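You operate a simulated robot arm through the tools that you are given. There is no shell and no other tool.

The job below is to be done with a simulated two-armed robot. You get a single attempt, and the scene is never put back.

## Task
Seat the black-capped bottle and pump both oil glasses to their lines.
Fine: bottle in the steel holder of the green pump; drum glass first; oil selector ends at OFF; the other bottle, levers and valves stay.

The check looks at the end state, three seconds after you hand in, the way a careful person would. Anything else that was tipped, shoved, dropped, spilled or broken makes it a failure.

## Robot
Two 7-joint arms with fingered hands on one trunk that stands fixed in place. Base frame: the origin is at the foot of the trunk, x ahead of it, y to its left, z up. Readings come in m, degrees, newtons and seconds.
The left shoulder is at [0.2, 0.135, 1.02], the right one opposite. With the tool pointing down near the work surface each hand reaches from about 0.1 to 0.92 m from the base axis, measured 20 degrees to its own side. Payload 4 kg a hand.
The tool frame of a hand sits at the grasp point between the pads (the TCP): z along the fingers, y along the line on which they close. The tips reach 0.025 m beyond it. The gripper opens to 0.088 m. The gripper's body begins 0.029 m behind the TCP. The gripper is a hand of 4 fingers: y runs from the thumb to the fingers, the wrist lies at [-0.013, -0.106, -0.174] in the tool frame.
Orientation is that of the tool frame in the base frame, as a unit quaternion [x, y, z, w]. With the fingers straight down and the wrist toward the robot, the tool's x, y and z point along [0, 1, 0], [1, 0, 0] and [0, 0, -1] of the base frame.

## Interface
- The arms move only by the tool nudge_tool. It takes "left_steps", "right_steps" or both (then of equal length, played together; a hand with none holds still); each is a list of rows, each a list of 6 numbers: the shift along the tool's x, y, z in m, then the turn, a rotation vector about the tool's x, y, z in rad. In form: [[x, y, z, rx, ry, rz], ...]. A call has 1 to 20 rows; each row is the pose to reach, as a shift and turn from the pose commanded when the call began, along the tool's axes at that moment. Rows are played at 5 a second. More than 0.05 m and 8.6 degrees between two rows, and nothing of the call is played. Where a pose cannot be reached the arm comes as near as it can. A force on the tool above 40 N (or 10 N above the force at the start of the call, whichever is more), or a blocked arm, ends the call early, and 0.2 s more pass. In this call time passes only in rows, and 0.2 s behind the last. It gives the time, the measured TCP pose, the force on the tool (base axes), the opening and the grip force at its end, in the units of the frame above (readings bear some noise), with the torque about the TCP (base axes, N m) and any sound that the robot's microphone picked up.
- Cameras (640 x 400 px; columns grow to the right, rows downward): "scene" is now at [0.1162, -0.0548, 1.6242]; the picture's right is [-0.71, -0.70, 0.00], its down [-0.50, 0.51, -0.70] and it looks along [0.49, -0.50, -0.71] (base axes); focal length 334 px, centre (320, 200). "left" rides on the left gripper at [-0.064, -0.083, -0.098] in its tool frame; the picture's right is [-0.62, -0.37, 0.69], its down [0.71, -0.63, 0.30] and it looks along [0.32, 0.68, 0.65] (tool axes); focal length 265 px, centre (320, 200). "right" rides on the right gripper at [0.064, -0.083, -0.098] in its tool frame; the picture's right is [-0.62, 0.37, -0.69], its down [-0.71, -0.63, 0.30] and it looks along [-0.32, 0.68, 0.65] (tool axes); focal length 265 px, centre (320, 200). There is no depth. A picture from a camera that has moved, and an enlarged one, comes with that camera's place and axes in the base frame and with its lens.
- capture(camera): a new picture of that camera. It takes no simulated time.
- move_column(by): slides the trunk up (or, below 0, down) by that many m; the arms and the scene camera ride with it, the base frame stays. It gives what a move gives, with no picture.
- move_fingers(index, middle, ring, thumb_bend, thumb_turn, hand): sets how far each is bent, from 0 (flat) to 1 (curled in); at 0.3 the hand is open as for a grip, at 0.7 the pads meet at the TCP. One left out holds its place. A second passes; each finger stops where it meets its share of the squeeze, and holds until it gets a number again. It is the only way to open and close the hand. It gives what a move gives, with no picture; readings hold the bend of each and the force on the fingers (four entries, about 0 where the hand has none), thumb and palm. thumb_turn goes from beside the hand (0) to across from the fingers (1), as for a grip.
- head_to(pan, tilt): turns the head with the scene camera to pan (to the left, within 97 degrees either way) and tilt (down, from -29 to 69), counted from straight ahead of the robot. It gives what a move gives.
- inspect(camera, box): a new picture of the part [left, top, right, bottom] of that camera's present view, enlarged. It takes no simulated time.
- job_done(): hands the job in; it is judged then, once.

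Nothing tells you positions but the pictures and the camera data. Unless the task says otherwise, let go and move clear before handing in.

The tools are called after "Request:" as name(argument=value, ...) on one line, values as JSON. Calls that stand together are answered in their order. nudge_tool: Moves the arms, as the interface text tells. Its arguments: {"type":"object","properties":{"left_steps":{"type":"array","items":{"type":"array","items":{"type":"number"}}},"right_steps":{"type":"array","items":{"type":"array","items":{"type":"number"}}}},"required":[]} The other tools are called the same way: move_column (by) slides the trunk up or down; move_fingers (index, middle, ring, thumb_bend, thumb_turn, hand) moves the fingers one by one; head_to (pan, tilt) turns the head that bears the scene camera; capture (camera) takes a picture; inspect (camera, box) takes an enlarged picture of a part of a camera's view; job_done () hands the job in.

At the start:

```text
time: 0.0
left_eef_pos: [0.6282, -0.1097, 1.3336]
left_tcp_rot: [0.707, 0.707, -0.001, 0.0]
left_force: [0.1, 0.3, 0.0]
left_moment: [0.0, 0.02, 0.0]
left_gripper_width: 0.0872
left_finger_force: 0.0
left_shape: jaw
left_bend: [0.3, 0.3, 0.3, 0.3, 0.98]
left_finger forces: [0.0, 0.0, 0.0, 0.1, 0.1, 0.0]
right_eef_pos: [0.3587, -0.465, 1.2663]
right_tcp_rot: [0.707, 0.707, 0.0, 0.0]
right_force: [-0.1, -0.6, 0.7]
right_moment: [0.02, -0.02, -0.04]
right_gripper_width: 0.0875
right_finger_force: 0.0
right_shape: jaw
right_bend: [0.3, 0.3, 0.3, 0.3, 0.98]
right_finger forces: [0.1, 0.0, 0.0, 0.1, 0.0, 0.0]
trunk travel left (down, up): [-0.625, 0.145]
head pan, tilt: [-45.6, 45.3]
```

scene: 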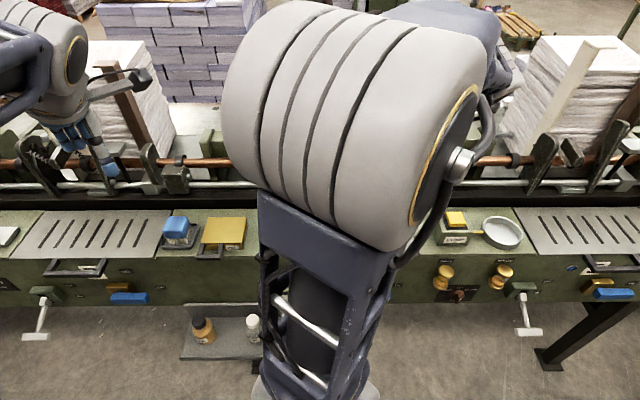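
right: 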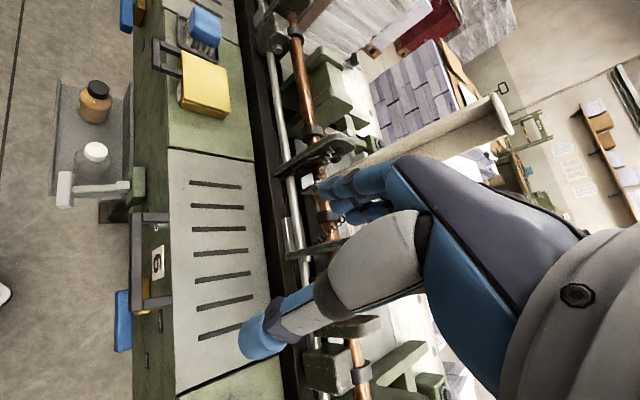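
left: 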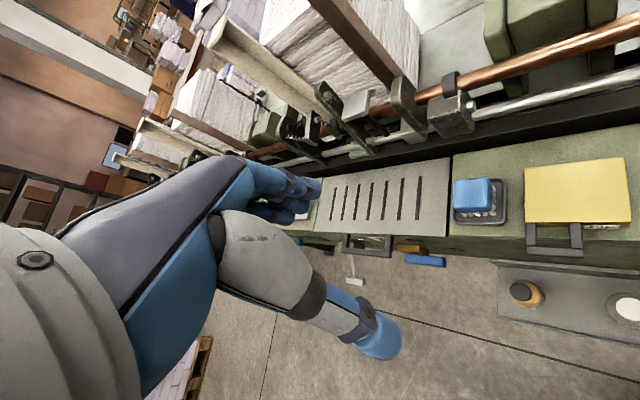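

The scene camera is blocked by the right arm. I can see a green machine with two bottles on a low tray (one black cap, one white cap). I'll look around with the head before moving.

Request:
head_to(pan=-20, tilt=45)

Request:
capture(camera="scene")

Request:
inspect(camera="right", box=[0, 0, 260, 400])

Request:
inspect(camera="left", box=[280, 140, 640, 365])

```text
time: 0.9
left_eef_pos: [0.6259, -0.1096, 1.334]
left_tcp_rot: [0.707, 0.707, 0.0, 0.0]
left_force: [-0.4, -0.5, 0.5]
left_moment: [0.01, -0.01, -0.02]
left_gripper_width: 0.0876
left_finger_force: 0.0
left_shape: jaw
left_bend: [0.3, 0.3, 0.3, 0.3, 0.98]
left_finger forces: [0.0, 0.0, 0.0, 0.0, 0.0, 0.0]
right_eef_pos: [0.3587, -0.465, 1.2658]
right_tcp_rot: [0.707, 0.708, 0.0, 0.0]
right_force: [0.1, 0.0, 0.5]
right_moment: [-0.01, 0.05, 0.02]
right_gripper_width: 0.0877
right_finger_force: 0.0
right_shape: jaw
right_bend: [0.3, 0.3, 0.3, 0.3, 0.98]
right_finger forces: [0.1, 0.0, 0.0, 0.0, 0.0, 0.0]
trunk travel left (down, up): [-0.625, 0.145]
head pan, tilt: [-20.0, 45.0]
```

```text
taken
camera scene: at [0.1358, -0.0248, 1.6247], right [-0.34, -0.94, 0.0], down [-0.66, 0.24, -0.71], along [0.66, -0.24, -0.71], focal length 334 px, centre (320, 200)
```

scene: 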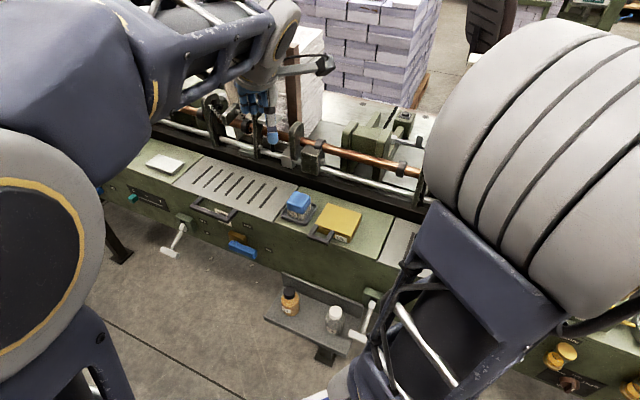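

```text
1.00 times, centred on (130, 200) of right (not enlarged: the box is as wide or as high as the picture)
camera zoom: at [0.2777, -0.4001, 1.3658], right [0.37, -0.62, 0.69], down [-0.63, -0.71, -0.3], along [0.68, -0.32, -0.65], focal length 265 px, centre (510, 200)
```

zoom: 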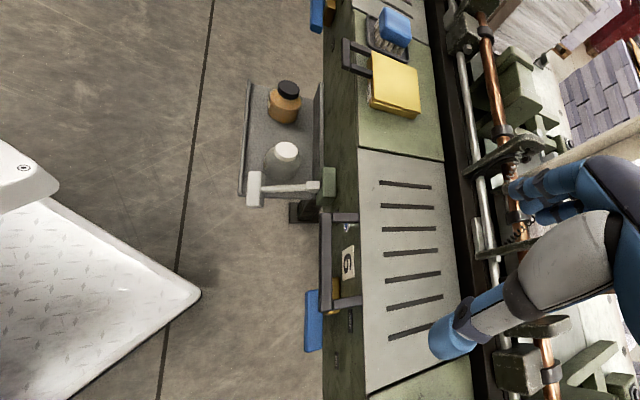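

```text
1.78 times, centred on (460, 252) of left
camera zoom: at [0.5446, -0.1743, 1.4303], right [-0.37, -0.62, -0.69], down [-0.63, 0.71, -0.3], along [0.68, 0.32, -0.65], focal length 472 px, centre (71, 107)
```

zoom: 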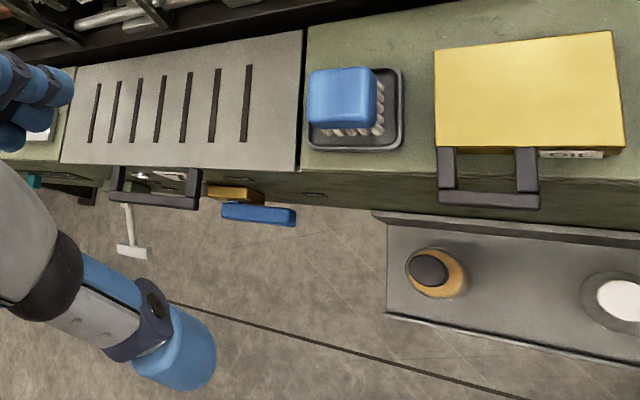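

I see a long green console with a yellow lid marked "OIL"; two bottles on a tray below. I'll look along the console in several directions to find the pump, the glasses and the selector.

Request:
head_to(pan=-75, tilt=45)

Request:
capture(camera="scene")

```text
time: 2.1
left_eef_pos: [0.6272, -0.1091, 1.334]
left_tcp_rot: [0.707, 0.707, 0.0, 0.001]
left_force: [-0.4, -0.3, 0.5]
left_moment: [-0.02, -0.02, 0.04]
left_gripper_width: 0.0875
left_finger_force: 0.0
left_shape: jaw
left_bend: [0.3, 0.3, 0.3, 0.3, 0.98]
left_finger forces: [0.0, 0.0, 0.1, 0.1, 0.1, 0.0]
right_eef_pos: [0.3585, -0.4645, 1.2666]
right_tcp_rot: [0.707, 0.707, 0.0, 0.0]
right_force: [-0.7, -0.4, 0.0]
right_moment: [0.02, 0.05, -0.01]
right_gripper_width: 0.0879
right_finger_force: 0.0
right_shape: jaw
right_bend: [0.3, 0.3, 0.3, 0.3, 0.98]
right_finger forces: [0.1, 0.0, 0.0, 0.1, 0.0, 0.1]
trunk travel left (down, up): [-0.625, 0.145]
head pan, tilt: [-75.0, 45.0]
```

```text
taken
camera scene: at [0.0805, -0.0754, 1.6247], right [-0.97, -0.26, 0.0], down [-0.18, 0.68, -0.71], along [0.18, -0.68, -0.71], focal length 334 px, centre (320, 200)
```

scene: 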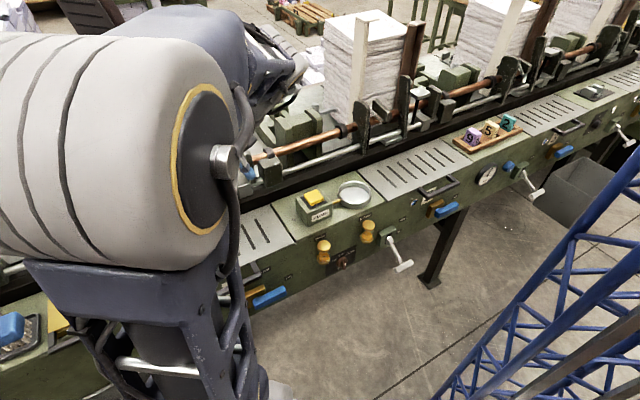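

Request:
head_to(pan=20, tilt=45)

Request:
capture(camera="scene")

Request:
head_to(pan=80, tilt=40)

Request:
capture(camera="scene")

```text
time: 3.9
left_eef_pos: [0.6284, -0.1095, 1.3341]
left_tcp_rot: [0.707, 0.707, -0.001, 0.0]
left_force: [0.0, -0.5, 0.0]
left_moment: [0.01, -0.01, -0.01]
left_gripper_width: 0.0875
left_finger_force: 0.1
left_shape: jaw
left_bend: [0.3, 0.3, 0.3, 0.3, 0.98]
left_finger forces: [0.0, 0.0, 0.0, 0.0, 0.1, 0.1]
right_eef_pos: [0.3591, -0.4662, 1.2663]
right_tcp_rot: [0.707, 0.707, 0.0, 0.0]
right_force: [0.6, -0.4, -1.0]
right_moment: [0.02, 0.03, 0.01]
right_gripper_width: 0.0878
right_finger_force: 0.0
right_shape: jaw
right_bend: [0.3, 0.3, 0.3, 0.3, 0.98]
right_finger forces: [0.1, 0.0, 0.1, 0.0, 0.0, 0.0]
trunk travel left (down, up): [-0.625, 0.145]
head pan, tilt: [20.0, 45.0]
```

```text
taken
camera scene: at [0.1358, 0.0309, 1.6247], right [0.34, -0.94, 0.0], down [-0.66, -0.24, -0.71], along [0.66, 0.24, -0.71], focal length 334 px, centre (320, 200)
```

scene: 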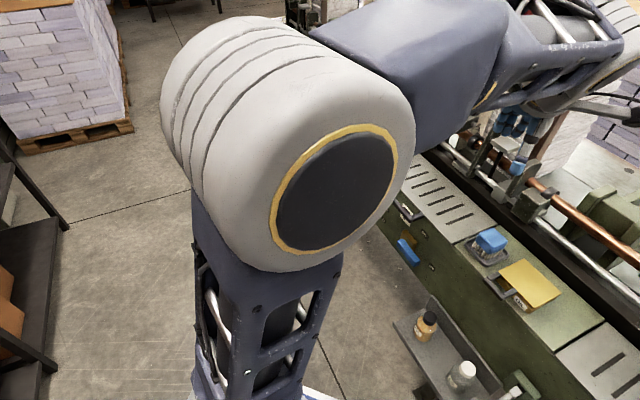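

```text
time: 5.2
left_eef_pos: [0.6273, -0.1093, 1.3329]
left_tcp_rot: [0.707, 0.707, 0.0, 0.0]
left_force: [-0.1, -0.7, -0.7]
left_moment: [0.0, -0.01, 0.01]
left_gripper_width: 0.0874
left_finger_force: 0.1
left_shape: jaw
left_bend: [0.3, 0.3, 0.3, 0.3, 0.98]
left_finger forces: [0.1, 0.0, 0.0, 0.1, 0.1, 0.0]
right_eef_pos: [0.3586, -0.4653, 1.2665]
right_tcp_rot: [0.707, 0.707, 0.0, 0.001]
right_force: [-0.1, 0.1, -0.3]
right_moment: [-0.02, 0.01, 0.0]
right_gripper_width: 0.0875
right_finger_force: 0.2
right_shape: jaw
right_bend: [0.3, 0.3, 0.3, 0.3, 0.98]
right_finger forces: [0.0, 0.0, 0.0, 0.0, 0.1, 0.1]
trunk travel left (down, up): [-0.625, 0.145]
head pan, tilt: [80.0, 40.0]
```

```text
taken
camera scene: at [0.0742, 0.0868, 1.6319], right [0.98, -0.17, 0.0], down [-0.11, -0.63, -0.77], along [0.13, 0.75, -0.64], focal length 334 px, centre (320, 200)
```

scene: 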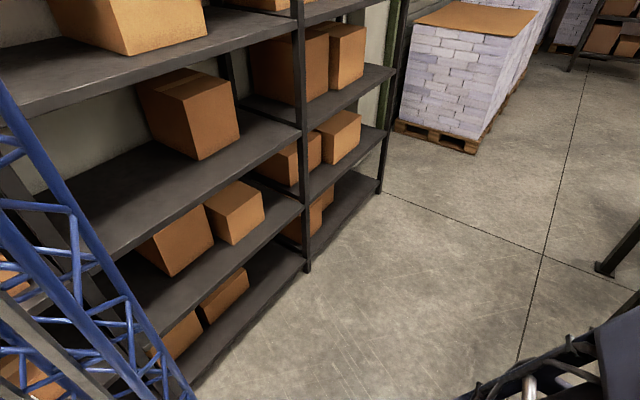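

The arms hide much of the console. I'll zoom in on the area with the two yellow knobs and the box with a ring.

Request:
head_to(pan=-75, tilt=45)

Request:
inspect(camera="scene", box=[240, 160, 480, 310])

Request:
inspect(camera="scene", box=[420, 80, 640, 220])

Request:
head_to(pan=-55, tilt=45)

Request:
capture(camera="scene")

Request:
inspect(camera="scene", box=[400, 180, 640, 330])

```text
time: 7.5
left_eef_pos: [0.6288, -0.1084, 1.3325]
left_tcp_rot: [0.707, 0.708, 0.0, 0.0]
left_force: [0.3, 0.9, 0.6]
left_moment: [-0.02, 0.02, -0.02]
left_gripper_width: 0.0874
left_finger_force: 0.0
left_shape: jaw
left_bend: [0.3, 0.3, 0.3, 0.3, 0.98]
left_finger forces: [0.0, 0.0, 0.0, 0.0, 0.0, 0.1]
right_eef_pos: [0.3582, -0.465, 1.2663]
right_tcp_rot: [0.707, 0.707, 0.0, 0.0]
right_force: [0.5, -0.8, -0.2]
right_moment: [0.0, -0.01, 0.0]
right_gripper_width: 0.0877
right_finger_force: 0.0
right_shape: jaw
right_bend: [0.3, 0.3, 0.3, 0.3, 0.98]
right_finger forces: [0.0, 0.0, 0.1, 0.0, 0.0, 0.0]
trunk travel left (down, up): [-0.625, 0.145]
head pan, tilt: [-75.0, 45.0]
```

```text
2.67 times, centred on (360, 235) of scene
camera zoom: at [0.0805, -0.0754, 1.6247], right [-0.97, -0.26, 0.0], down [-0.18, 0.68, -0.71], along [0.18, -0.68, -0.71], focal length 891 px, centre (213, 107)
```

zoom: 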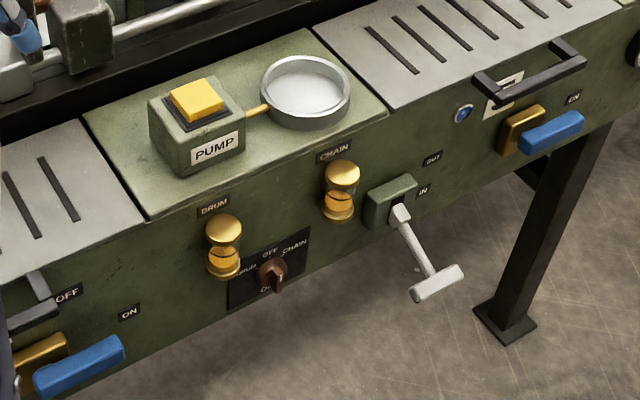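

```text
2.86 times, centred on (530, 150) of scene
camera zoom: at [0.0805, -0.0754, 1.6247], right [-0.97, -0.26, 0.0], down [-0.18, 0.68, -0.71], along [0.18, -0.68, -0.71], focal length 955 px, centre (-280, 343)
```

zoom: 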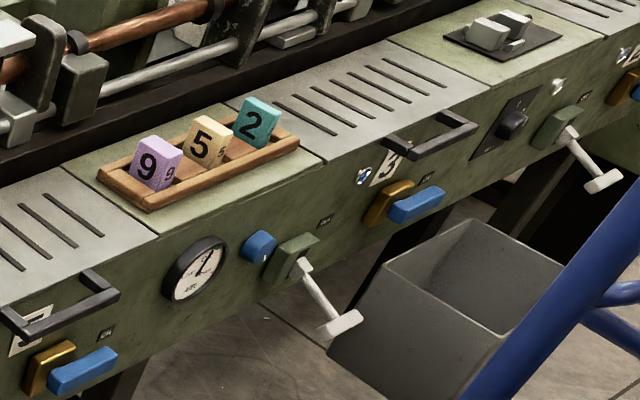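

```text
time: 8.4
left_eef_pos: [0.6278, -0.1085, 1.3326]
left_tcp_rot: [0.707, 0.707, 0.0, -0.001]
left_force: [0.4, 0.5, 0.0]
left_moment: [0.02, -0.01, -0.01]
left_gripper_width: 0.0878
left_finger_force: 0.0
left_shape: jaw
left_bend: [0.3, 0.3, 0.3, 0.3, 0.98]
left_finger forces: [0.0, 0.0, 0.0, 0.0, 0.1, 0.0]
right_eef_pos: [0.3599, -0.4646, 1.2665]
right_tcp_rot: [0.707, 0.707, 0.0, -0.001]
right_force: [-0.3, -0.6, 0.9]
right_moment: [0.01, 0.01, 0.0]
right_gripper_width: 0.0876
right_finger_force: 0.0
right_shape: jaw
right_bend: [0.3, 0.3, 0.3, 0.3, 0.98]
right_finger forces: [0.0, 0.1, 0.0, 0.0, 0.0, 0.0]
trunk travel left (down, up): [-0.625, 0.145]
head pan, tilt: [-55.0, 45.0]
```

```text
taken
camera scene: at [0.106, -0.0635, 1.6247], right [-0.82, -0.57, 0.0], down [-0.41, 0.58, -0.71], along [0.41, -0.58, -0.71], focal length 334 px, centre (320, 200)
```

scene: 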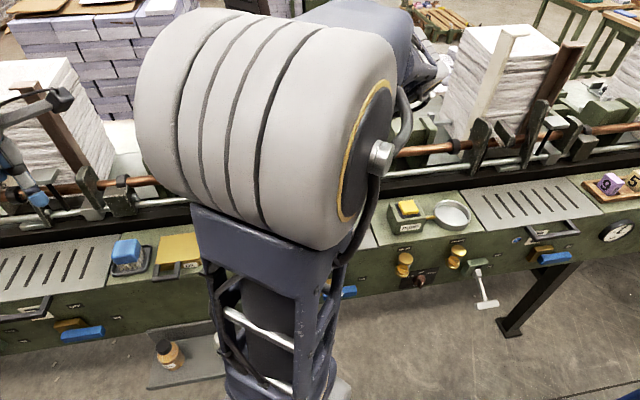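

```text
2.67 times, centred on (520, 255) of scene
camera zoom: at [0.106, -0.0635, 1.6247], right [-0.82, -0.57, 0.0], down [-0.41, 0.58, -0.71], along [0.41, -0.58, -0.71], focal length 891 px, centre (-213, 53)
```

zoom: 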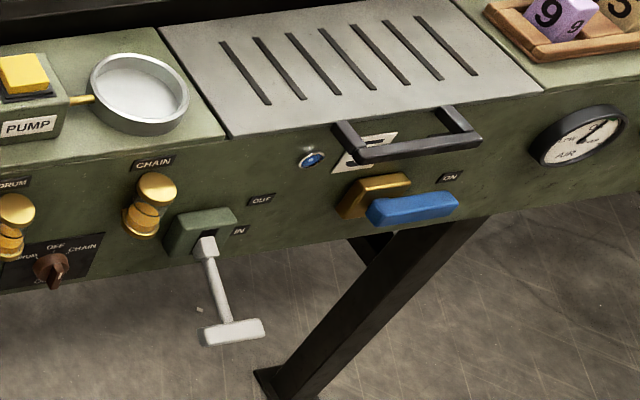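

Now it's clear: the PUMP box has a yellow push button and a steel dish beside it. On the front panel are the DRUM and CHAIN oil glasses and a DRUM/OFF/CHAIN selector. I'll inspect the bottles and the selector more closely before moving.

Request:
inspect(camera="scene", box=[380, 190, 500, 300])

Request:
head_to(pan=-20, tilt=50)

Request:
inspect(camera="scene", box=[220, 150, 420, 340])

Request:
inspect(camera="right", box=[40, 60, 180, 220])

Request:
inspect(camera="left", box=[480, 240, 640, 340])

```text
3.64 times, centred on (440, 245) of scene
camera zoom: at [0.106, -0.0635, 1.6247], right [-0.82, -0.57, 0.0], down [-0.41, 0.58, -0.71], along [0.41, -0.58, -0.71], focal length 1215 px, centre (-116, 36)
```

zoom: 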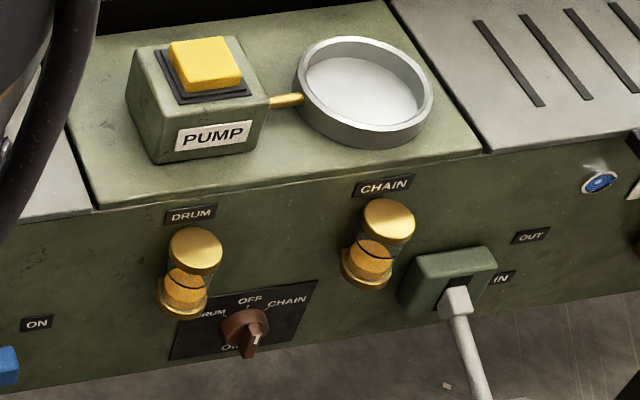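

```text
time: 9.4
left_eef_pos: [0.627, -0.1091, 1.3337]
left_tcp_rot: [0.707, 0.707, 0.0, 0.0]
left_force: [0.6, 0.3, 0.4]
left_moment: [-0.01, 0.0, -0.01]
left_gripper_width: 0.0875
left_finger_force: 0.1
left_shape: jaw
left_bend: [0.3, 0.3, 0.3, 0.3, 0.98]
left_finger forces: [0.1, 0.0, 0.0, 0.0, 0.0, 0.0]
right_eef_pos: [0.3598, -0.4652, 1.2665]
right_tcp_rot: [0.707, 0.707, 0.001, 0.0]
right_force: [-1.0, 0.5, -0.5]
right_moment: [0.01, -0.02, 0.03]
right_gripper_width: 0.0878
right_finger_force: 0.0
right_shape: jaw
right_bend: [0.3, 0.3, 0.3, 0.3, 0.98]
right_finger forces: [0.0, 0.0, 0.1, 0.0, 0.0, 0.1]
trunk travel left (down, up): [-0.625, 0.145]
head pan, tilt: [-20.0, 50.0]
```

```text
2.11 times, centred on (320, 245) of scene
camera zoom: at [0.1318, -0.0233, 1.6178], right [-0.34, -0.94, 0.0], down [-0.72, 0.26, -0.64], along [0.6, -0.22, -0.77], focal length 704 px, centre (320, 105)
```

zoom: 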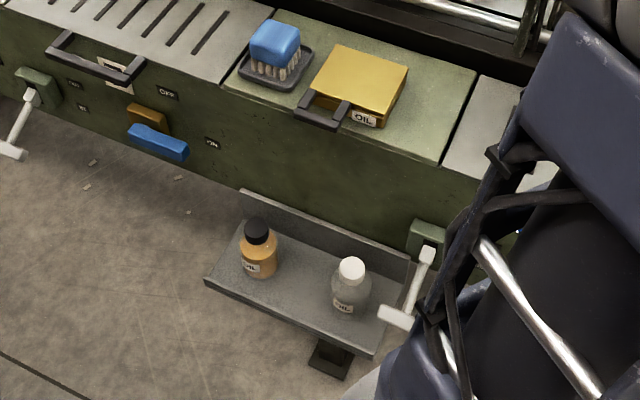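

```text
2.50 times, centred on (110, 140) of right
camera zoom: at [0.2777, -0.4001, 1.3658], right [0.37, -0.62, 0.69], down [-0.63, -0.71, -0.3], along [0.68, -0.32, -0.65], focal length 664 px, centre (845, 350)
```

zoom: 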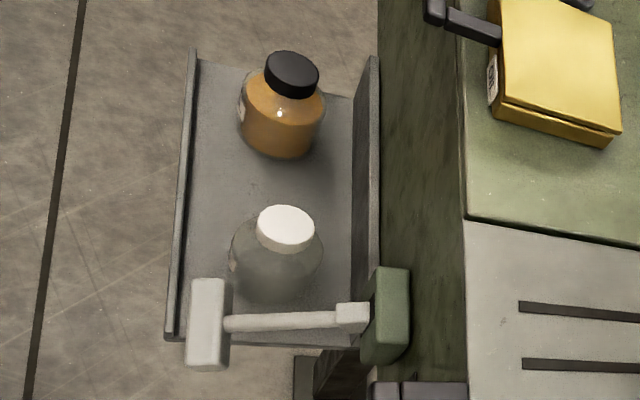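

```text
4.00 times, centred on (560, 290) of left
camera zoom: at [0.5446, -0.1744, 1.4303], right [-0.37, -0.62, -0.69], down [-0.63, 0.71, -0.3], along [0.68, 0.32, -0.65], focal length 1062 px, centre (-640, -160)
```

zoom: 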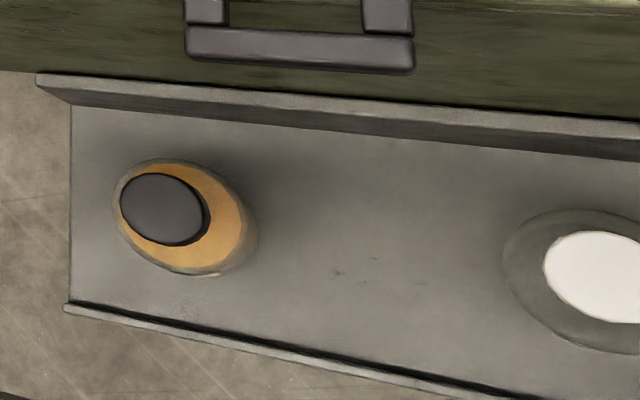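

Selector labels, glasses, dish and pump button are understood; black-capped bottle is about (0.64, -0.12, cap top ~0.73). I'll first retract the left hand out of the way to the left.

Request:
nudge_tool(left_steps=[[0.045, -0.02, 0, 0, 0, 0], [0.09, -0.04, 0, 0, 0, 0], [0.135, -0.06, 0, 0, 0, 0], [0.18, -0.08, 0, 0, 0, 0], [0.225, -0.1, 0, 0, 0, 0], [0.27, -0.12, 0, 0, 0, 0], [0.315, -0.14, 0, 0, 0, 0], [0.36, -0.16, 0, 0, 0, 0], [0.405, -0.18, 0, 0, 0, 0], [0.45, -0.2, 0, 0, 0, 0]])

Request:
capture(camera="scene")

```text
time: 11.6
left_eef_pos: [0.4285, 0.3392, 1.3339]
left_tcp_rot: [0.707, 0.707, 0.0, 0.0]
left_force: [-0.5, -0.5, -0.7]
left_moment: [0.06, -0.04, 0.02]
left_gripper_width: 0.0877
left_finger_force: 0.0
left_shape: jaw
left_bend: [0.3, 0.3, 0.3, 0.3, 0.98]
left_finger forces: [0.1, 0.0, 0.0, 0.0, 0.1, 0.0]
right_eef_pos: [0.3589, -0.4658, 1.2656]
right_tcp_rot: [0.707, 0.707, 0.0, 0.0]
right_force: [0.1, -0.1, -1.0]
right_moment: [0.01, 0.02, -0.01]
right_gripper_width: 0.0878
right_finger_force: 0.0
right_shape: jaw
right_bend: [0.3, 0.3, 0.3, 0.3, 0.98]
right_finger forces: [0.1, 0.0, 0.0, 0.0, 0.0, 0.0]
trunk travel left (down, up): [-0.625, 0.145]
head pan, tilt: [-20.0, 50.0]
```

```text
taken
camera scene: at [0.1318, -0.0235, 1.6177], right [-0.34, -0.94, 0.0], down [-0.72, 0.26, -0.64], along [0.6, -0.22, -0.77], focal length 334 px, centre (320, 200)
```

scene: 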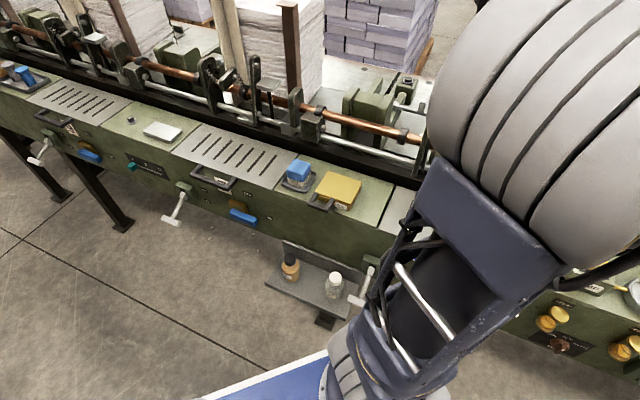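

Left hand is clear. I'll bring the right hand above the black-capped bottle, turning it so the closing line runs along the console.

Request:
nudge_tool(right_steps=[[0.034, 0.026, 0.012, 0, 0, -0.0785], [0.068, 0.052, 0.024, 0, 0, -0.157], [0.102, 0.078, 0.036, 0, 0, -0.2356], [0.136, 0.104, 0.048, 0, 0, -0.314], [0.17, 0.13, 0.06, 0, 0, -0.393], [0.204, 0.156, 0.072, 0, 0, -0.471], [0.238, 0.182, 0.084, 0, 0, -0.55], [0.272, 0.208, 0.096, 0, 0, -0.628], [0.306, 0.234, 0.108, 0, 0, -0.707], [0.34, 0.26, 0.12, 0, 0, -0.785]])

Request:
capture(camera="right")

Request:
head_to(pan=-20, tilt=50)

Request:
capture(camera="scene")

```text
time: 13.8
left_eef_pos: [0.428, 0.3382, 1.3339]
left_tcp_rot: [0.707, 0.707, 0.001, -0.001]
left_force: [1.2, -0.3, 0.2]
left_moment: [0.0, -0.01, 0.0]
left_gripper_width: 0.0874
left_finger_force: 0.1
left_shape: jaw
left_bend: [0.3, 0.3, 0.3, 0.3, 0.98]
left_finger forces: [0.1, 0.0, 0.0, 0.0, 0.1, 0.0]
right_eef_pos: [0.6172, -0.1247, 1.1457]
right_tcp_rot: [0.382, 0.924, -0.001, 0.0]
right_force: [-0.3, -0.4, 0.0]
right_moment: [-0.04, -0.02, -0.01]
right_gripper_width: 0.0873
right_finger_force: 0.1
right_shape: jaw
right_bend: [0.3, 0.3, 0.3, 0.3, 0.98]
right_finger forces: [0.1, 0.0, 0.0, 0.1, 0.0, 0.0]
trunk travel left (down, up): [-0.625, 0.145]
head pan, tilt: [-20.0, 50.0]
```

```text
taken
camera right: at [0.5145, -0.1381, 1.2461], right [0.7, -0.18, 0.69], down [0.06, -0.95, -0.3], along [0.71, 0.25, -0.65], focal length 265 px, centre (320, 200)
```

right: 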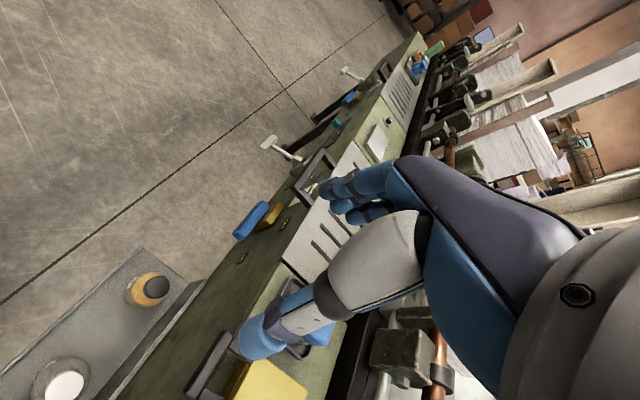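

```text
time: 14.4
left_eef_pos: [0.428, 0.3383, 1.3337]
left_tcp_rot: [0.707, 0.708, -0.001, 0.0]
left_force: [0.5, -0.2, 0.2]
left_moment: [0.02, 0.02, -0.03]
left_gripper_width: 0.0876
left_finger_force: 0.1
left_shape: jaw
left_bend: [0.3, 0.3, 0.3, 0.3, 0.98]
left_finger forces: [0.0, 0.0, 0.1, 0.0, 0.1, 0.0]
right_eef_pos: [0.6173, -0.1266, 1.1466]
right_tcp_rot: [0.383, 0.924, 0.0, 0.0]
right_force: [0.2, 0.0, -0.3]
right_moment: [0.02, 0.04, 0.01]
right_gripper_width: 0.0874
right_finger_force: 0.0
right_shape: jaw
right_bend: [0.3, 0.3, 0.3, 0.3, 0.98]
right_finger forces: [0.0, 0.0, 0.0, 0.0, 0.0, 0.0]
trunk travel left (down, up): [-0.625, 0.145]
head pan, tilt: [-20.0, 50.0]
```

```text
taken
camera scene: at [0.1318, -0.0232, 1.6178], right [-0.34, -0.94, 0.0], down [-0.72, 0.26, -0.64], along [0.6, -0.22, -0.77], focal length 334 px, centre (320, 200)
```

scene: 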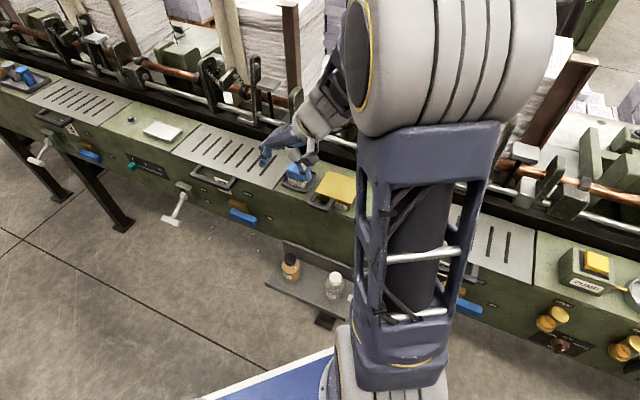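

Bottle axis is about (0.645, -0.118), cap top about 0.73. I'll descend partway, tilting the hand about its closing line so the wrist stays away from the lid handle and panel.

Request:
nudge_tool(right_steps=[[-0.002, 0.004, 0.046, 0, -0.05, 0], [-0.004, 0.008, 0.092, 0, -0.1, 0], [-0.006, 0.012, 0.138, 0, -0.15, 0], [-0.008, 0.016, 0.184, 0, -0.2, 0], [-0.01, 0.02, 0.23, 0, -0.25, 0], [-0.0127, 0.0226, 0.27, 0, -0.3, 0]])

Request:
capture(camera="right")

Request:
capture(camera="scene")

Request:
capture(camera="left")

```text
time: 15.8
left_eef_pos: [0.4276, 0.3381, 1.3347]
left_tcp_rot: [0.708, 0.707, 0.0, 0.0]
left_force: [-0.6, -0.6, 0.2]
left_moment: [0.04, 0.0, 0.01]
left_gripper_width: 0.0879
left_finger_force: 0.1
left_shape: jaw
left_bend: [0.3, 0.3, 0.3, 0.3, 0.98]
left_finger forces: [0.0, 0.1, 0.0, 0.1, 0.0, 0.0]
right_eef_pos: [0.6446, -0.1181, 0.8771]
right_tcp_rot: [0.379, 0.913, -0.057, 0.139]
right_force: [-0.3, -0.6, -0.8]
right_moment: [0.02, 0.0, -0.01]
right_gripper_width: 0.0873
right_finger_force: 0.0
right_shape: jaw
right_bend: [0.3, 0.3, 0.3, 0.3, 0.98]
right_finger forces: [0.1, 0.0, 0.1, 0.1, 0.0, 0.0]
trunk travel left (down, up): [-0.625, 0.145]
head pan, tilt: [-20.0, 50.0]
```

```text
taken
camera right: at [0.5234, -0.1125, 0.9519], right [0.53, -0.01, 0.85], down [0.1, -0.99, -0.08], along [0.84, 0.13, -0.53], focal length 265 px, centre (320, 200)
```

right: 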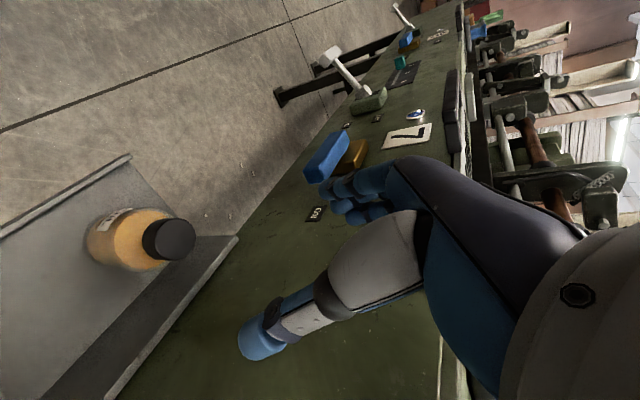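

```text
taken
camera scene: at [0.1315, -0.0236, 1.6179], right [-0.34, -0.94, 0.0], down [-0.72, 0.26, -0.64], along [0.6, -0.22, -0.77], focal length 334 px, centre (320, 200)
```

scene: 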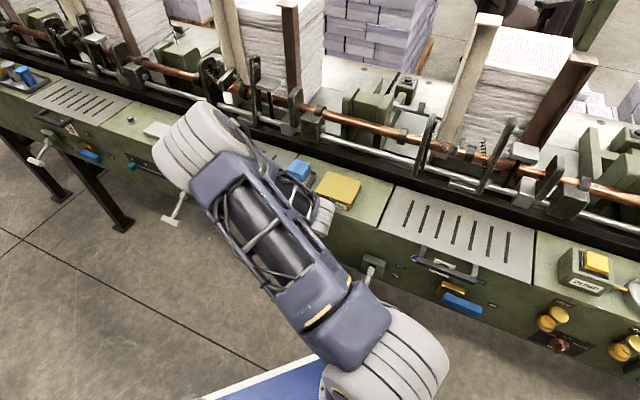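

```text
taken
camera left: at [0.345, 0.2728, 1.4311], right [-0.37, -0.62, -0.69], down [-0.63, 0.71, -0.3], along [0.68, 0.32, -0.65], focal length 265 px, centre (320, 200)
```

left: 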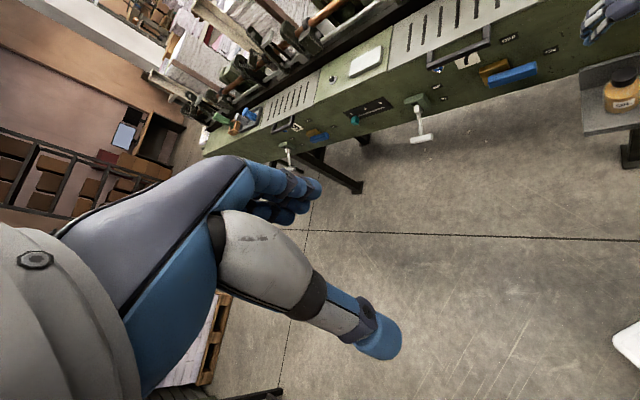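

Hand hangs above the bottle with the tilt; I'll check the vertical gap from the left hand's camera.

Request:
inspect(camera="left", box=[520, 0, 640, 160])

Request:
inspect(camera="right", box=[40, 140, 300, 400])

```text
2.50 times, centred on (580, 80) of left
camera zoom: at [0.345, 0.2728, 1.4311], right [-0.37, -0.62, -0.69], down [-0.63, 0.71, -0.3], along [0.68, 0.32, -0.65], focal length 664 px, centre (-330, 500)
```

zoom: 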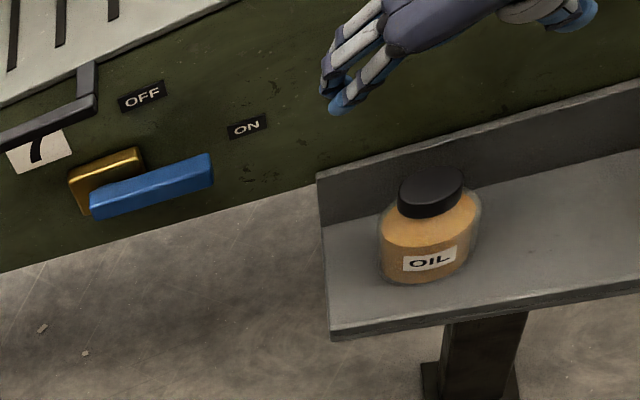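

```text
1.54 times, centred on (170, 270) of right
camera zoom: at [0.5234, -0.1125, 0.9519], right [0.53, -0.01, 0.85], down [0.1, -0.99, -0.08], along [0.84, 0.13, -0.53], focal length 408 px, centre (551, 92)
```

zoom: 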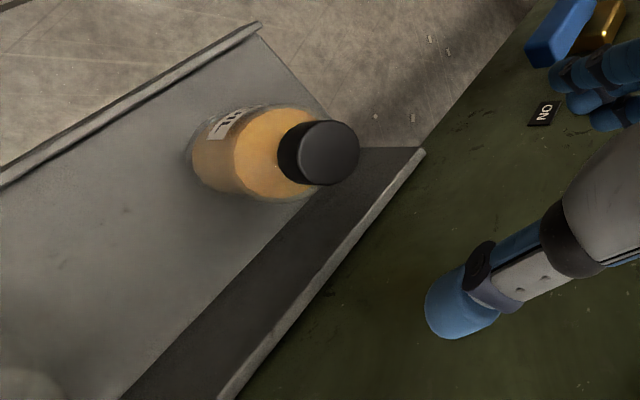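

Cap top is at about (0.643, -0.116, 0.74). I'll go straight down to just above the cap and recheck centring.

Request:
nudge_tool(right_steps=[[0.0135, 0.0002, 0.0412, 0, 0, 0], [0.027, 0.0003, 0.0825, 0, 0, 0]])

Request:
inspect(camera="left", box=[520, 0, 640, 160])

Request:
capture(camera="right")

```text
time: 16.4
left_eef_pos: [0.4283, 0.3374, 1.3351]
left_tcp_rot: [0.707, 0.707, -0.001, 0.0]
left_force: [-0.5, 0.6, 0.6]
left_moment: [0.01, -0.01, 0.03]
left_gripper_width: 0.0875
left_finger_force: 0.2
left_shape: jaw
left_bend: [0.3, 0.3, 0.3, 0.3, 0.98]
left_finger forces: [0.1, 0.0, 0.0, 0.1, 0.0, 0.1]
right_eef_pos: [0.6432, -0.1167, 0.7896]
right_tcp_rot: [0.379, 0.913, -0.057, 0.138]
right_force: [0.6, -0.2, -0.4]
right_moment: [-0.01, 0.03, -0.01]
right_gripper_width: 0.0879
right_finger_force: 0.0
right_shape: jaw
right_bend: [0.3, 0.3, 0.3, 0.3, 0.98]
right_finger forces: [0.1, 0.0, 0.1, 0.0, 0.1, 0.1]
trunk travel left (down, up): [-0.625, 0.145]
head pan, tilt: [-20.0, 50.0]
```

```text
2.50 times, centred on (580, 80) of left
camera zoom: at [0.3451, 0.2732, 1.431], right [-0.37, -0.62, -0.69], down [-0.63, 0.71, -0.3], along [0.68, 0.32, -0.65], focal length 664 px, centre (-330, 500)
```

zoom: 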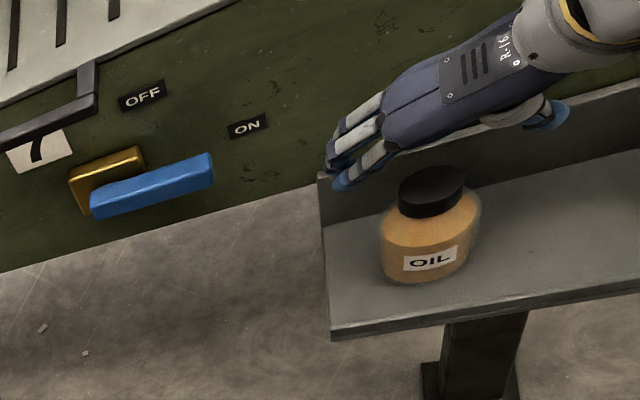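

```text
taken
camera right: at [0.5211, -0.1089, 0.8649], right [0.53, -0.01, 0.85], down [0.1, -0.99, -0.08], along [0.84, 0.13, -0.53], focal length 265 px, centre (320, 200)
```

right: 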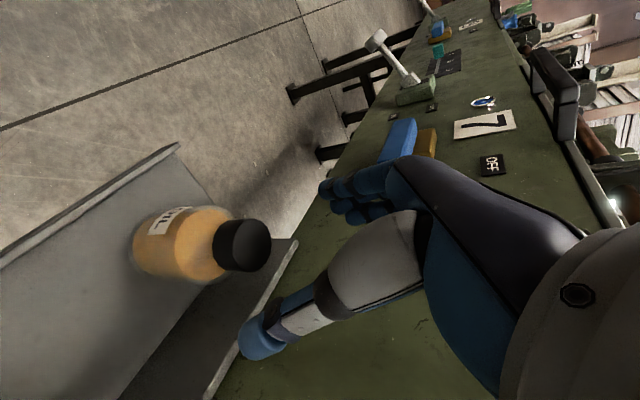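

Centring looks good; descending the last 6.5 cm so the pads straddle the cap.

Request:
nudge_tool(right_steps=[[0.0065, 0.0003, 0.021, 0, 0, 0], [0.013, 0.0005, 0.042, 0, 0, 0], [0.0195, 0.0005, 0.063, 0, 0, 0]])

Request:
inspect(camera="left", box=[520, 0, 640, 160])

Request:
capture(camera="right")

```text
time: 17.2
left_eef_pos: [0.4287, 0.3391, 1.3346]
left_tcp_rot: [0.707, 0.708, 0.0, 0.001]
left_force: [-0.3, -0.5, -0.3]
left_moment: [-0.01, 0.01, -0.01]
left_gripper_width: 0.0875
left_finger_force: 0.0
left_shape: jaw
left_bend: [0.3, 0.3, 0.3, 0.3, 0.98]
left_finger forces: [0.0, 0.1, 0.1, 0.0, 0.1, 0.0]
right_eef_pos: [0.6423, -0.1163, 0.7249]
right_tcp_rot: [0.378, 0.913, -0.058, 0.139]
right_force: [0.1, -0.6, -0.1]
right_moment: [0.01, -0.02, -0.02]
right_gripper_width: 0.0878
right_finger_force: 0.1
right_shape: jaw
right_bend: [0.3, 0.3, 0.3, 0.3, 0.98]
right_finger forces: [0.0, 0.0, 0.0, 0.0, 0.1, 0.1]
trunk travel left (down, up): [-0.625, 0.145]
head pan, tilt: [-20.0, 50.0]
```

```text
2.50 times, centred on (580, 80) of left
camera zoom: at [0.3452, 0.2732, 1.4309], right [-0.37, -0.62, -0.69], down [-0.63, 0.71, -0.3], along [0.68, 0.32, -0.65], focal length 664 px, centre (-330, 500)
```

zoom: 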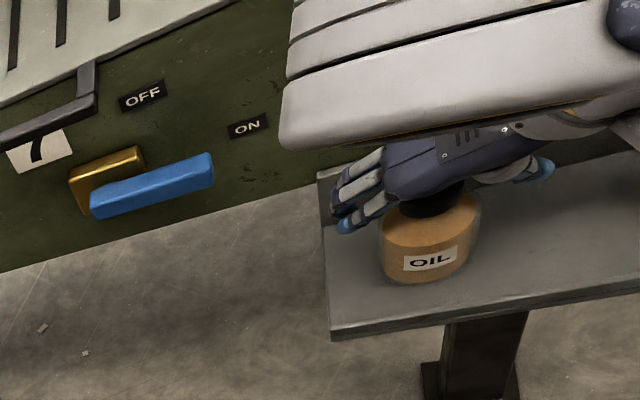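

```text
taken
camera right: at [0.5217, -0.1105, 0.8005], right [0.53, -0.01, 0.85], down [0.1, -0.99, -0.08], along [0.84, 0.13, -0.53], focal length 265 px, centre (320, 200)
```

right: 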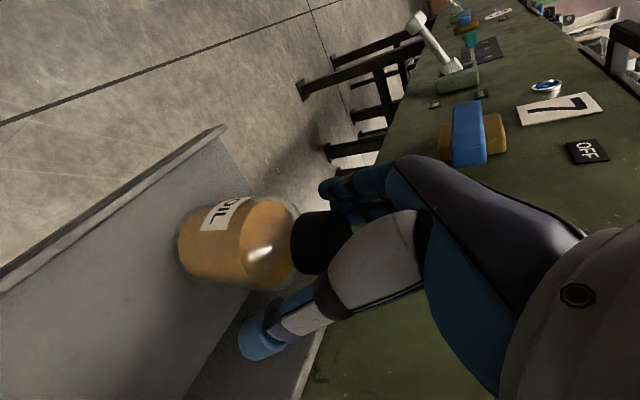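

The cap is between thumb and fingers. Closing the hand on it.

Request:
move_fingers(hand="right", index=0.7, middle=0.7, ring=0.7, thumb_bend=0.7)

Request:
capture(camera="right")

Request:
inspect(camera="left", box=[520, 0, 640, 160])

```text
time: 18.2
left_eef_pos: [0.4292, 0.3392, 1.3347]
left_tcp_rot: [0.707, 0.707, -0.001, -0.001]
left_force: [-1.0, -0.5, 0.6]
left_moment: [0.0, -0.04, 0.03]
left_gripper_width: 0.0878
left_finger_force: 0.0
left_shape: jaw
left_bend: [0.3, 0.3, 0.3, 0.3, 0.98]
left_finger forces: [0.1, 0.0, 0.0, 0.0, 0.0, 0.0]
right_eef_pos: [0.643, -0.1161, 0.725]
right_tcp_rot: [0.377, 0.914, -0.057, 0.139]
right_force: [0.3, 0.7, 3.1]
right_moment: [0.06, -0.05, -0.01]
right_gripper_width: 0.0273
right_finger_force: 10.9
right_shape: fingers
right_bend: [0.57, 0.65, 0.7, 0.58, 0.97]
right_finger forces: [6.4, 4.5, 0.0, 0.2, 10.8, 0.0]
trunk travel left (down, up): [-0.625, 0.145]
head pan, tilt: [-20.0, 50.0]
```

```text
taken
camera right: at [0.522, -0.1105, 0.8008], right [0.53, -0.01, 0.85], down [0.1, -0.99, -0.08], along [0.84, 0.13, -0.53], focal length 265 px, centre (320, 200)
```

right: 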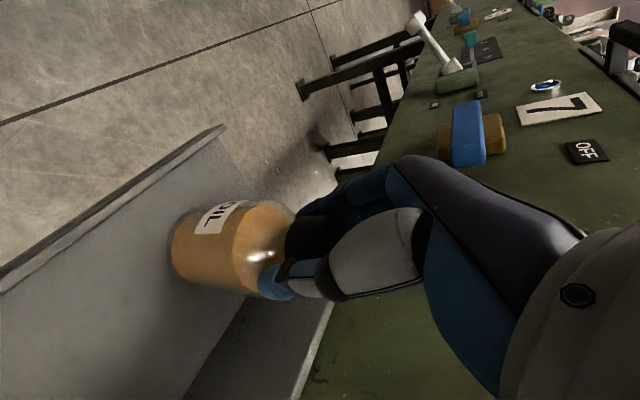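

```text
2.50 times, centred on (580, 80) of left
camera zoom: at [0.3452, 0.2733, 1.4309], right [-0.37, -0.62, -0.69], down [-0.63, 0.71, -0.3], along [0.68, 0.32, -0.65], focal length 664 px, centre (-330, 500)
```

zoom: 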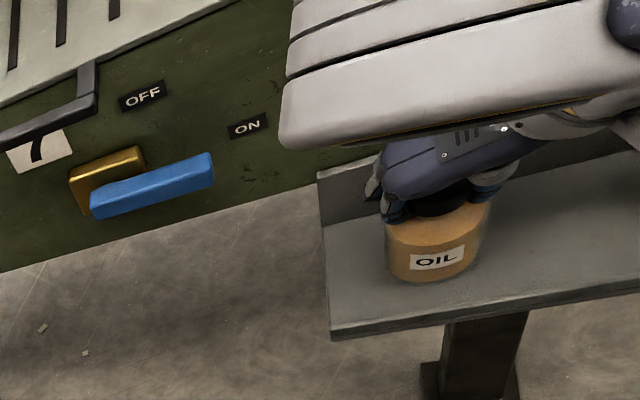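

Index, middle and thumb hold the cap (about 11 N). I'll lift a little and check that the bottle comes along straight.

Request:
nudge_tool(right_steps=[[-0.003, 0, -0.0096, 0, 0, 0], [-0.009, 0, -0.0287, 0, 0, 0], [-0.0178, 0, -0.0573, 0, 0, 0]])

Request:
capture(camera="right")

Request:
inspect(camera="left", box=[520, 0, 640, 160])

```text
time: 19.0
left_eef_pos: [0.4282, 0.3384, 1.3334]
left_tcp_rot: [0.707, 0.707, 0.0, 0.0]
left_force: [-0.3, 0.1, 0.8]
left_moment: [0.01, 0.07, -0.01]
left_gripper_width: 0.0877
left_finger_force: 0.1
left_shape: jaw
left_bend: [0.3, 0.3, 0.3, 0.3, 0.98]
left_finger forces: [0.0, 0.1, 0.1, 0.0, 0.0, 0.0]
right_eef_pos: [0.6424, -0.1172, 0.7828]
right_tcp_rot: [0.378, 0.914, -0.057, 0.138]
right_force: [-0.3, -0.3, -0.8]
right_moment: [0.03, -0.02, -0.01]
right_gripper_width: 0.0263
right_finger_force: 10.2
right_shape: fingers
right_bend: [0.58, 0.65, 0.7, 0.58, 0.96]
right_finger forces: [6.0, 4.1, 0.1, 0.1, 10.6, 0.0]
trunk travel left (down, up): [-0.625, 0.145]
head pan, tilt: [-20.0, 50.0]
```

```text
taken
camera right: at [0.5219, -0.1112, 0.8598], right [0.53, -0.01, 0.84], down [0.1, -0.99, -0.08], along [0.84, 0.13, -0.53], focal length 265 px, centre (320, 200)
```

right: 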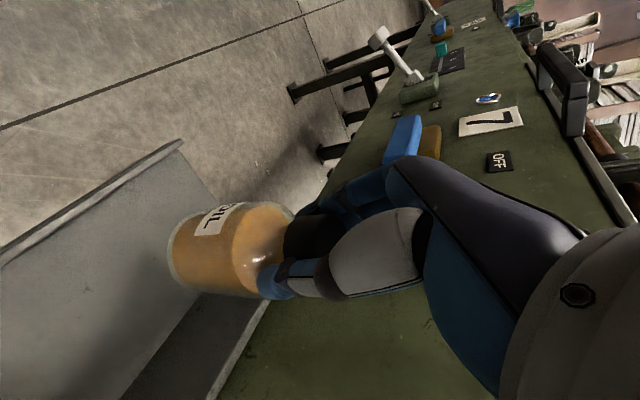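

```text
2.50 times, centred on (580, 80) of left
camera zoom: at [0.3454, 0.2732, 1.4308], right [-0.37, -0.62, -0.69], down [-0.63, 0.71, -0.3], along [0.68, 0.32, -0.65], focal length 664 px, centre (-330, 500)
```

zoom: 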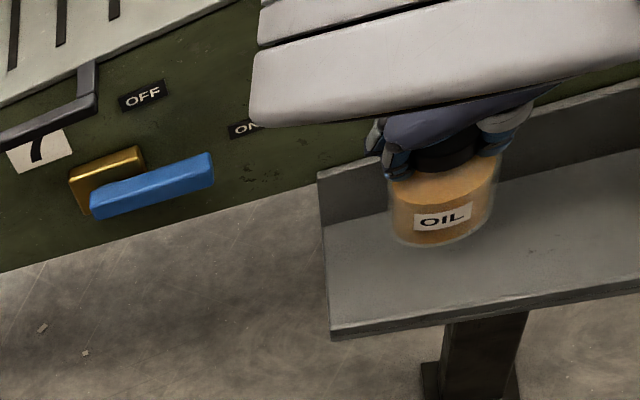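

The bottle is lifted cleanly. I'll raise it above the console and a little towards the robot.

Request:
nudge_tool(right_steps=[[-0.0064, 0, -0.0433, 0, 0, 0], [-0.0129, 0, -0.0867, 0, 0, 0], [-0.0193, 0, -0.13, 0, 0, 0], [-0.0258, 0, -0.1733, 0, 0, 0], [-0.0322, 0, -0.2167, 0, 0, 0], [-0.0387, 0, -0.26, 0, 0, 0], [-0.0451, 0, -0.3033, 0, 0, 0], [-0.0516, 0, -0.3467, 0, 0, 0], [-0.058, 0, -0.39, 0, 0, 0]])

Request:
capture(camera="right")

Request:
head_to(pan=-45, tilt=48)

Request:
capture(camera="scene")

```text
time: 21.0
left_eef_pos: [0.4288, 0.3385, 1.3328]
left_tcp_rot: [0.706, 0.708, 0.0, 0.0]
left_force: [-0.2, 0.3, -0.3]
left_moment: [-0.06, -0.01, -0.03]
left_gripper_width: 0.0874
left_finger_force: 0.0
left_shape: jaw
left_bend: [0.3, 0.3, 0.3, 0.3, 0.98]
left_finger forces: [0.1, 0.0, 0.0, 0.0, 0.0, 0.1]
right_eef_pos: [0.6018, -0.0745, 1.1742]
right_tcp_rot: [0.378, 0.913, -0.057, 0.139]
right_force: [0.3, 0.4, -0.8]
right_moment: [-0.01, 0.04, 0.0]
right_gripper_width: 0.0255
right_finger_force: 10.5
right_shape: fingers
right_bend: [0.59, 0.66, 0.7, 0.58, 0.96]
right_finger forces: [6.6, 4.2, 0.0, 0.0, 10.8, 0.0]
trunk travel left (down, up): [-0.625, 0.145]
head pan, tilt: [-20.0, 50.0]
```

```text
taken
camera right: at [0.4806, -0.0674, 1.2498], right [0.53, -0.01, 0.85], down [0.1, -0.99, -0.08], along [0.84, 0.13, -0.53], focal length 265 px, centre (320, 200)
```

right: 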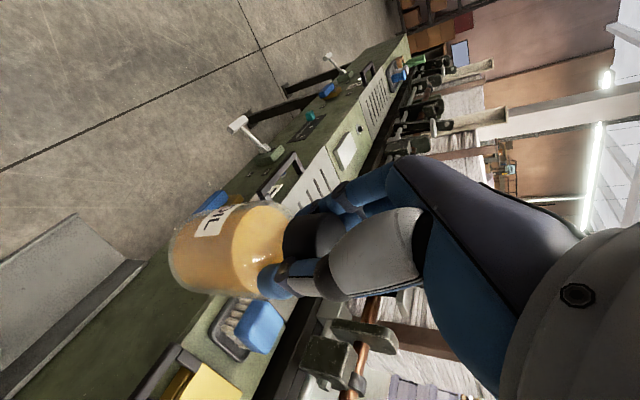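

```text
time: 21.9
left_eef_pos: [0.4283, 0.3381, 1.3323]
left_tcp_rot: [0.707, 0.707, 0.0, 0.0]
left_force: [0.7, 0.6, -0.4]
left_moment: [0.01, -0.03, 0.03]
left_gripper_width: 0.0874
left_finger_force: 0.1
left_shape: jaw
left_bend: [0.3, 0.3, 0.3, 0.3, 0.98]
left_finger forces: [0.1, 0.0, 0.0, 0.1, 0.0, 0.0]
right_eef_pos: [0.601, -0.0747, 1.1737]
right_tcp_rot: [0.378, 0.913, -0.057, 0.139]
right_force: [0.7, 0.6, -0.8]
right_moment: [0.01, 0.0, -0.03]
right_gripper_width: 0.0256
right_finger_force: 10.8
right_shape: fingers
right_bend: [0.59, 0.66, 0.7, 0.58, 0.96]
right_finger forces: [6.3, 4.3, 0.0, 0.0, 10.8, 0.1]
trunk travel left (down, up): [-0.625, 0.145]
head pan, tilt: [-45.0, 48.0]
```

```text
taken
camera scene: at [0.1152, -0.0525, 1.6205], right [-0.71, -0.71, 0.0], down [-0.53, 0.52, -0.67], along [0.47, -0.47, -0.74], focal length 334 px, centre (320, 200)
```

scene: 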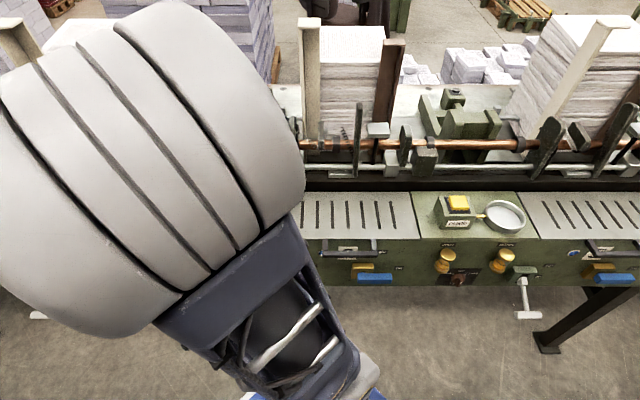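

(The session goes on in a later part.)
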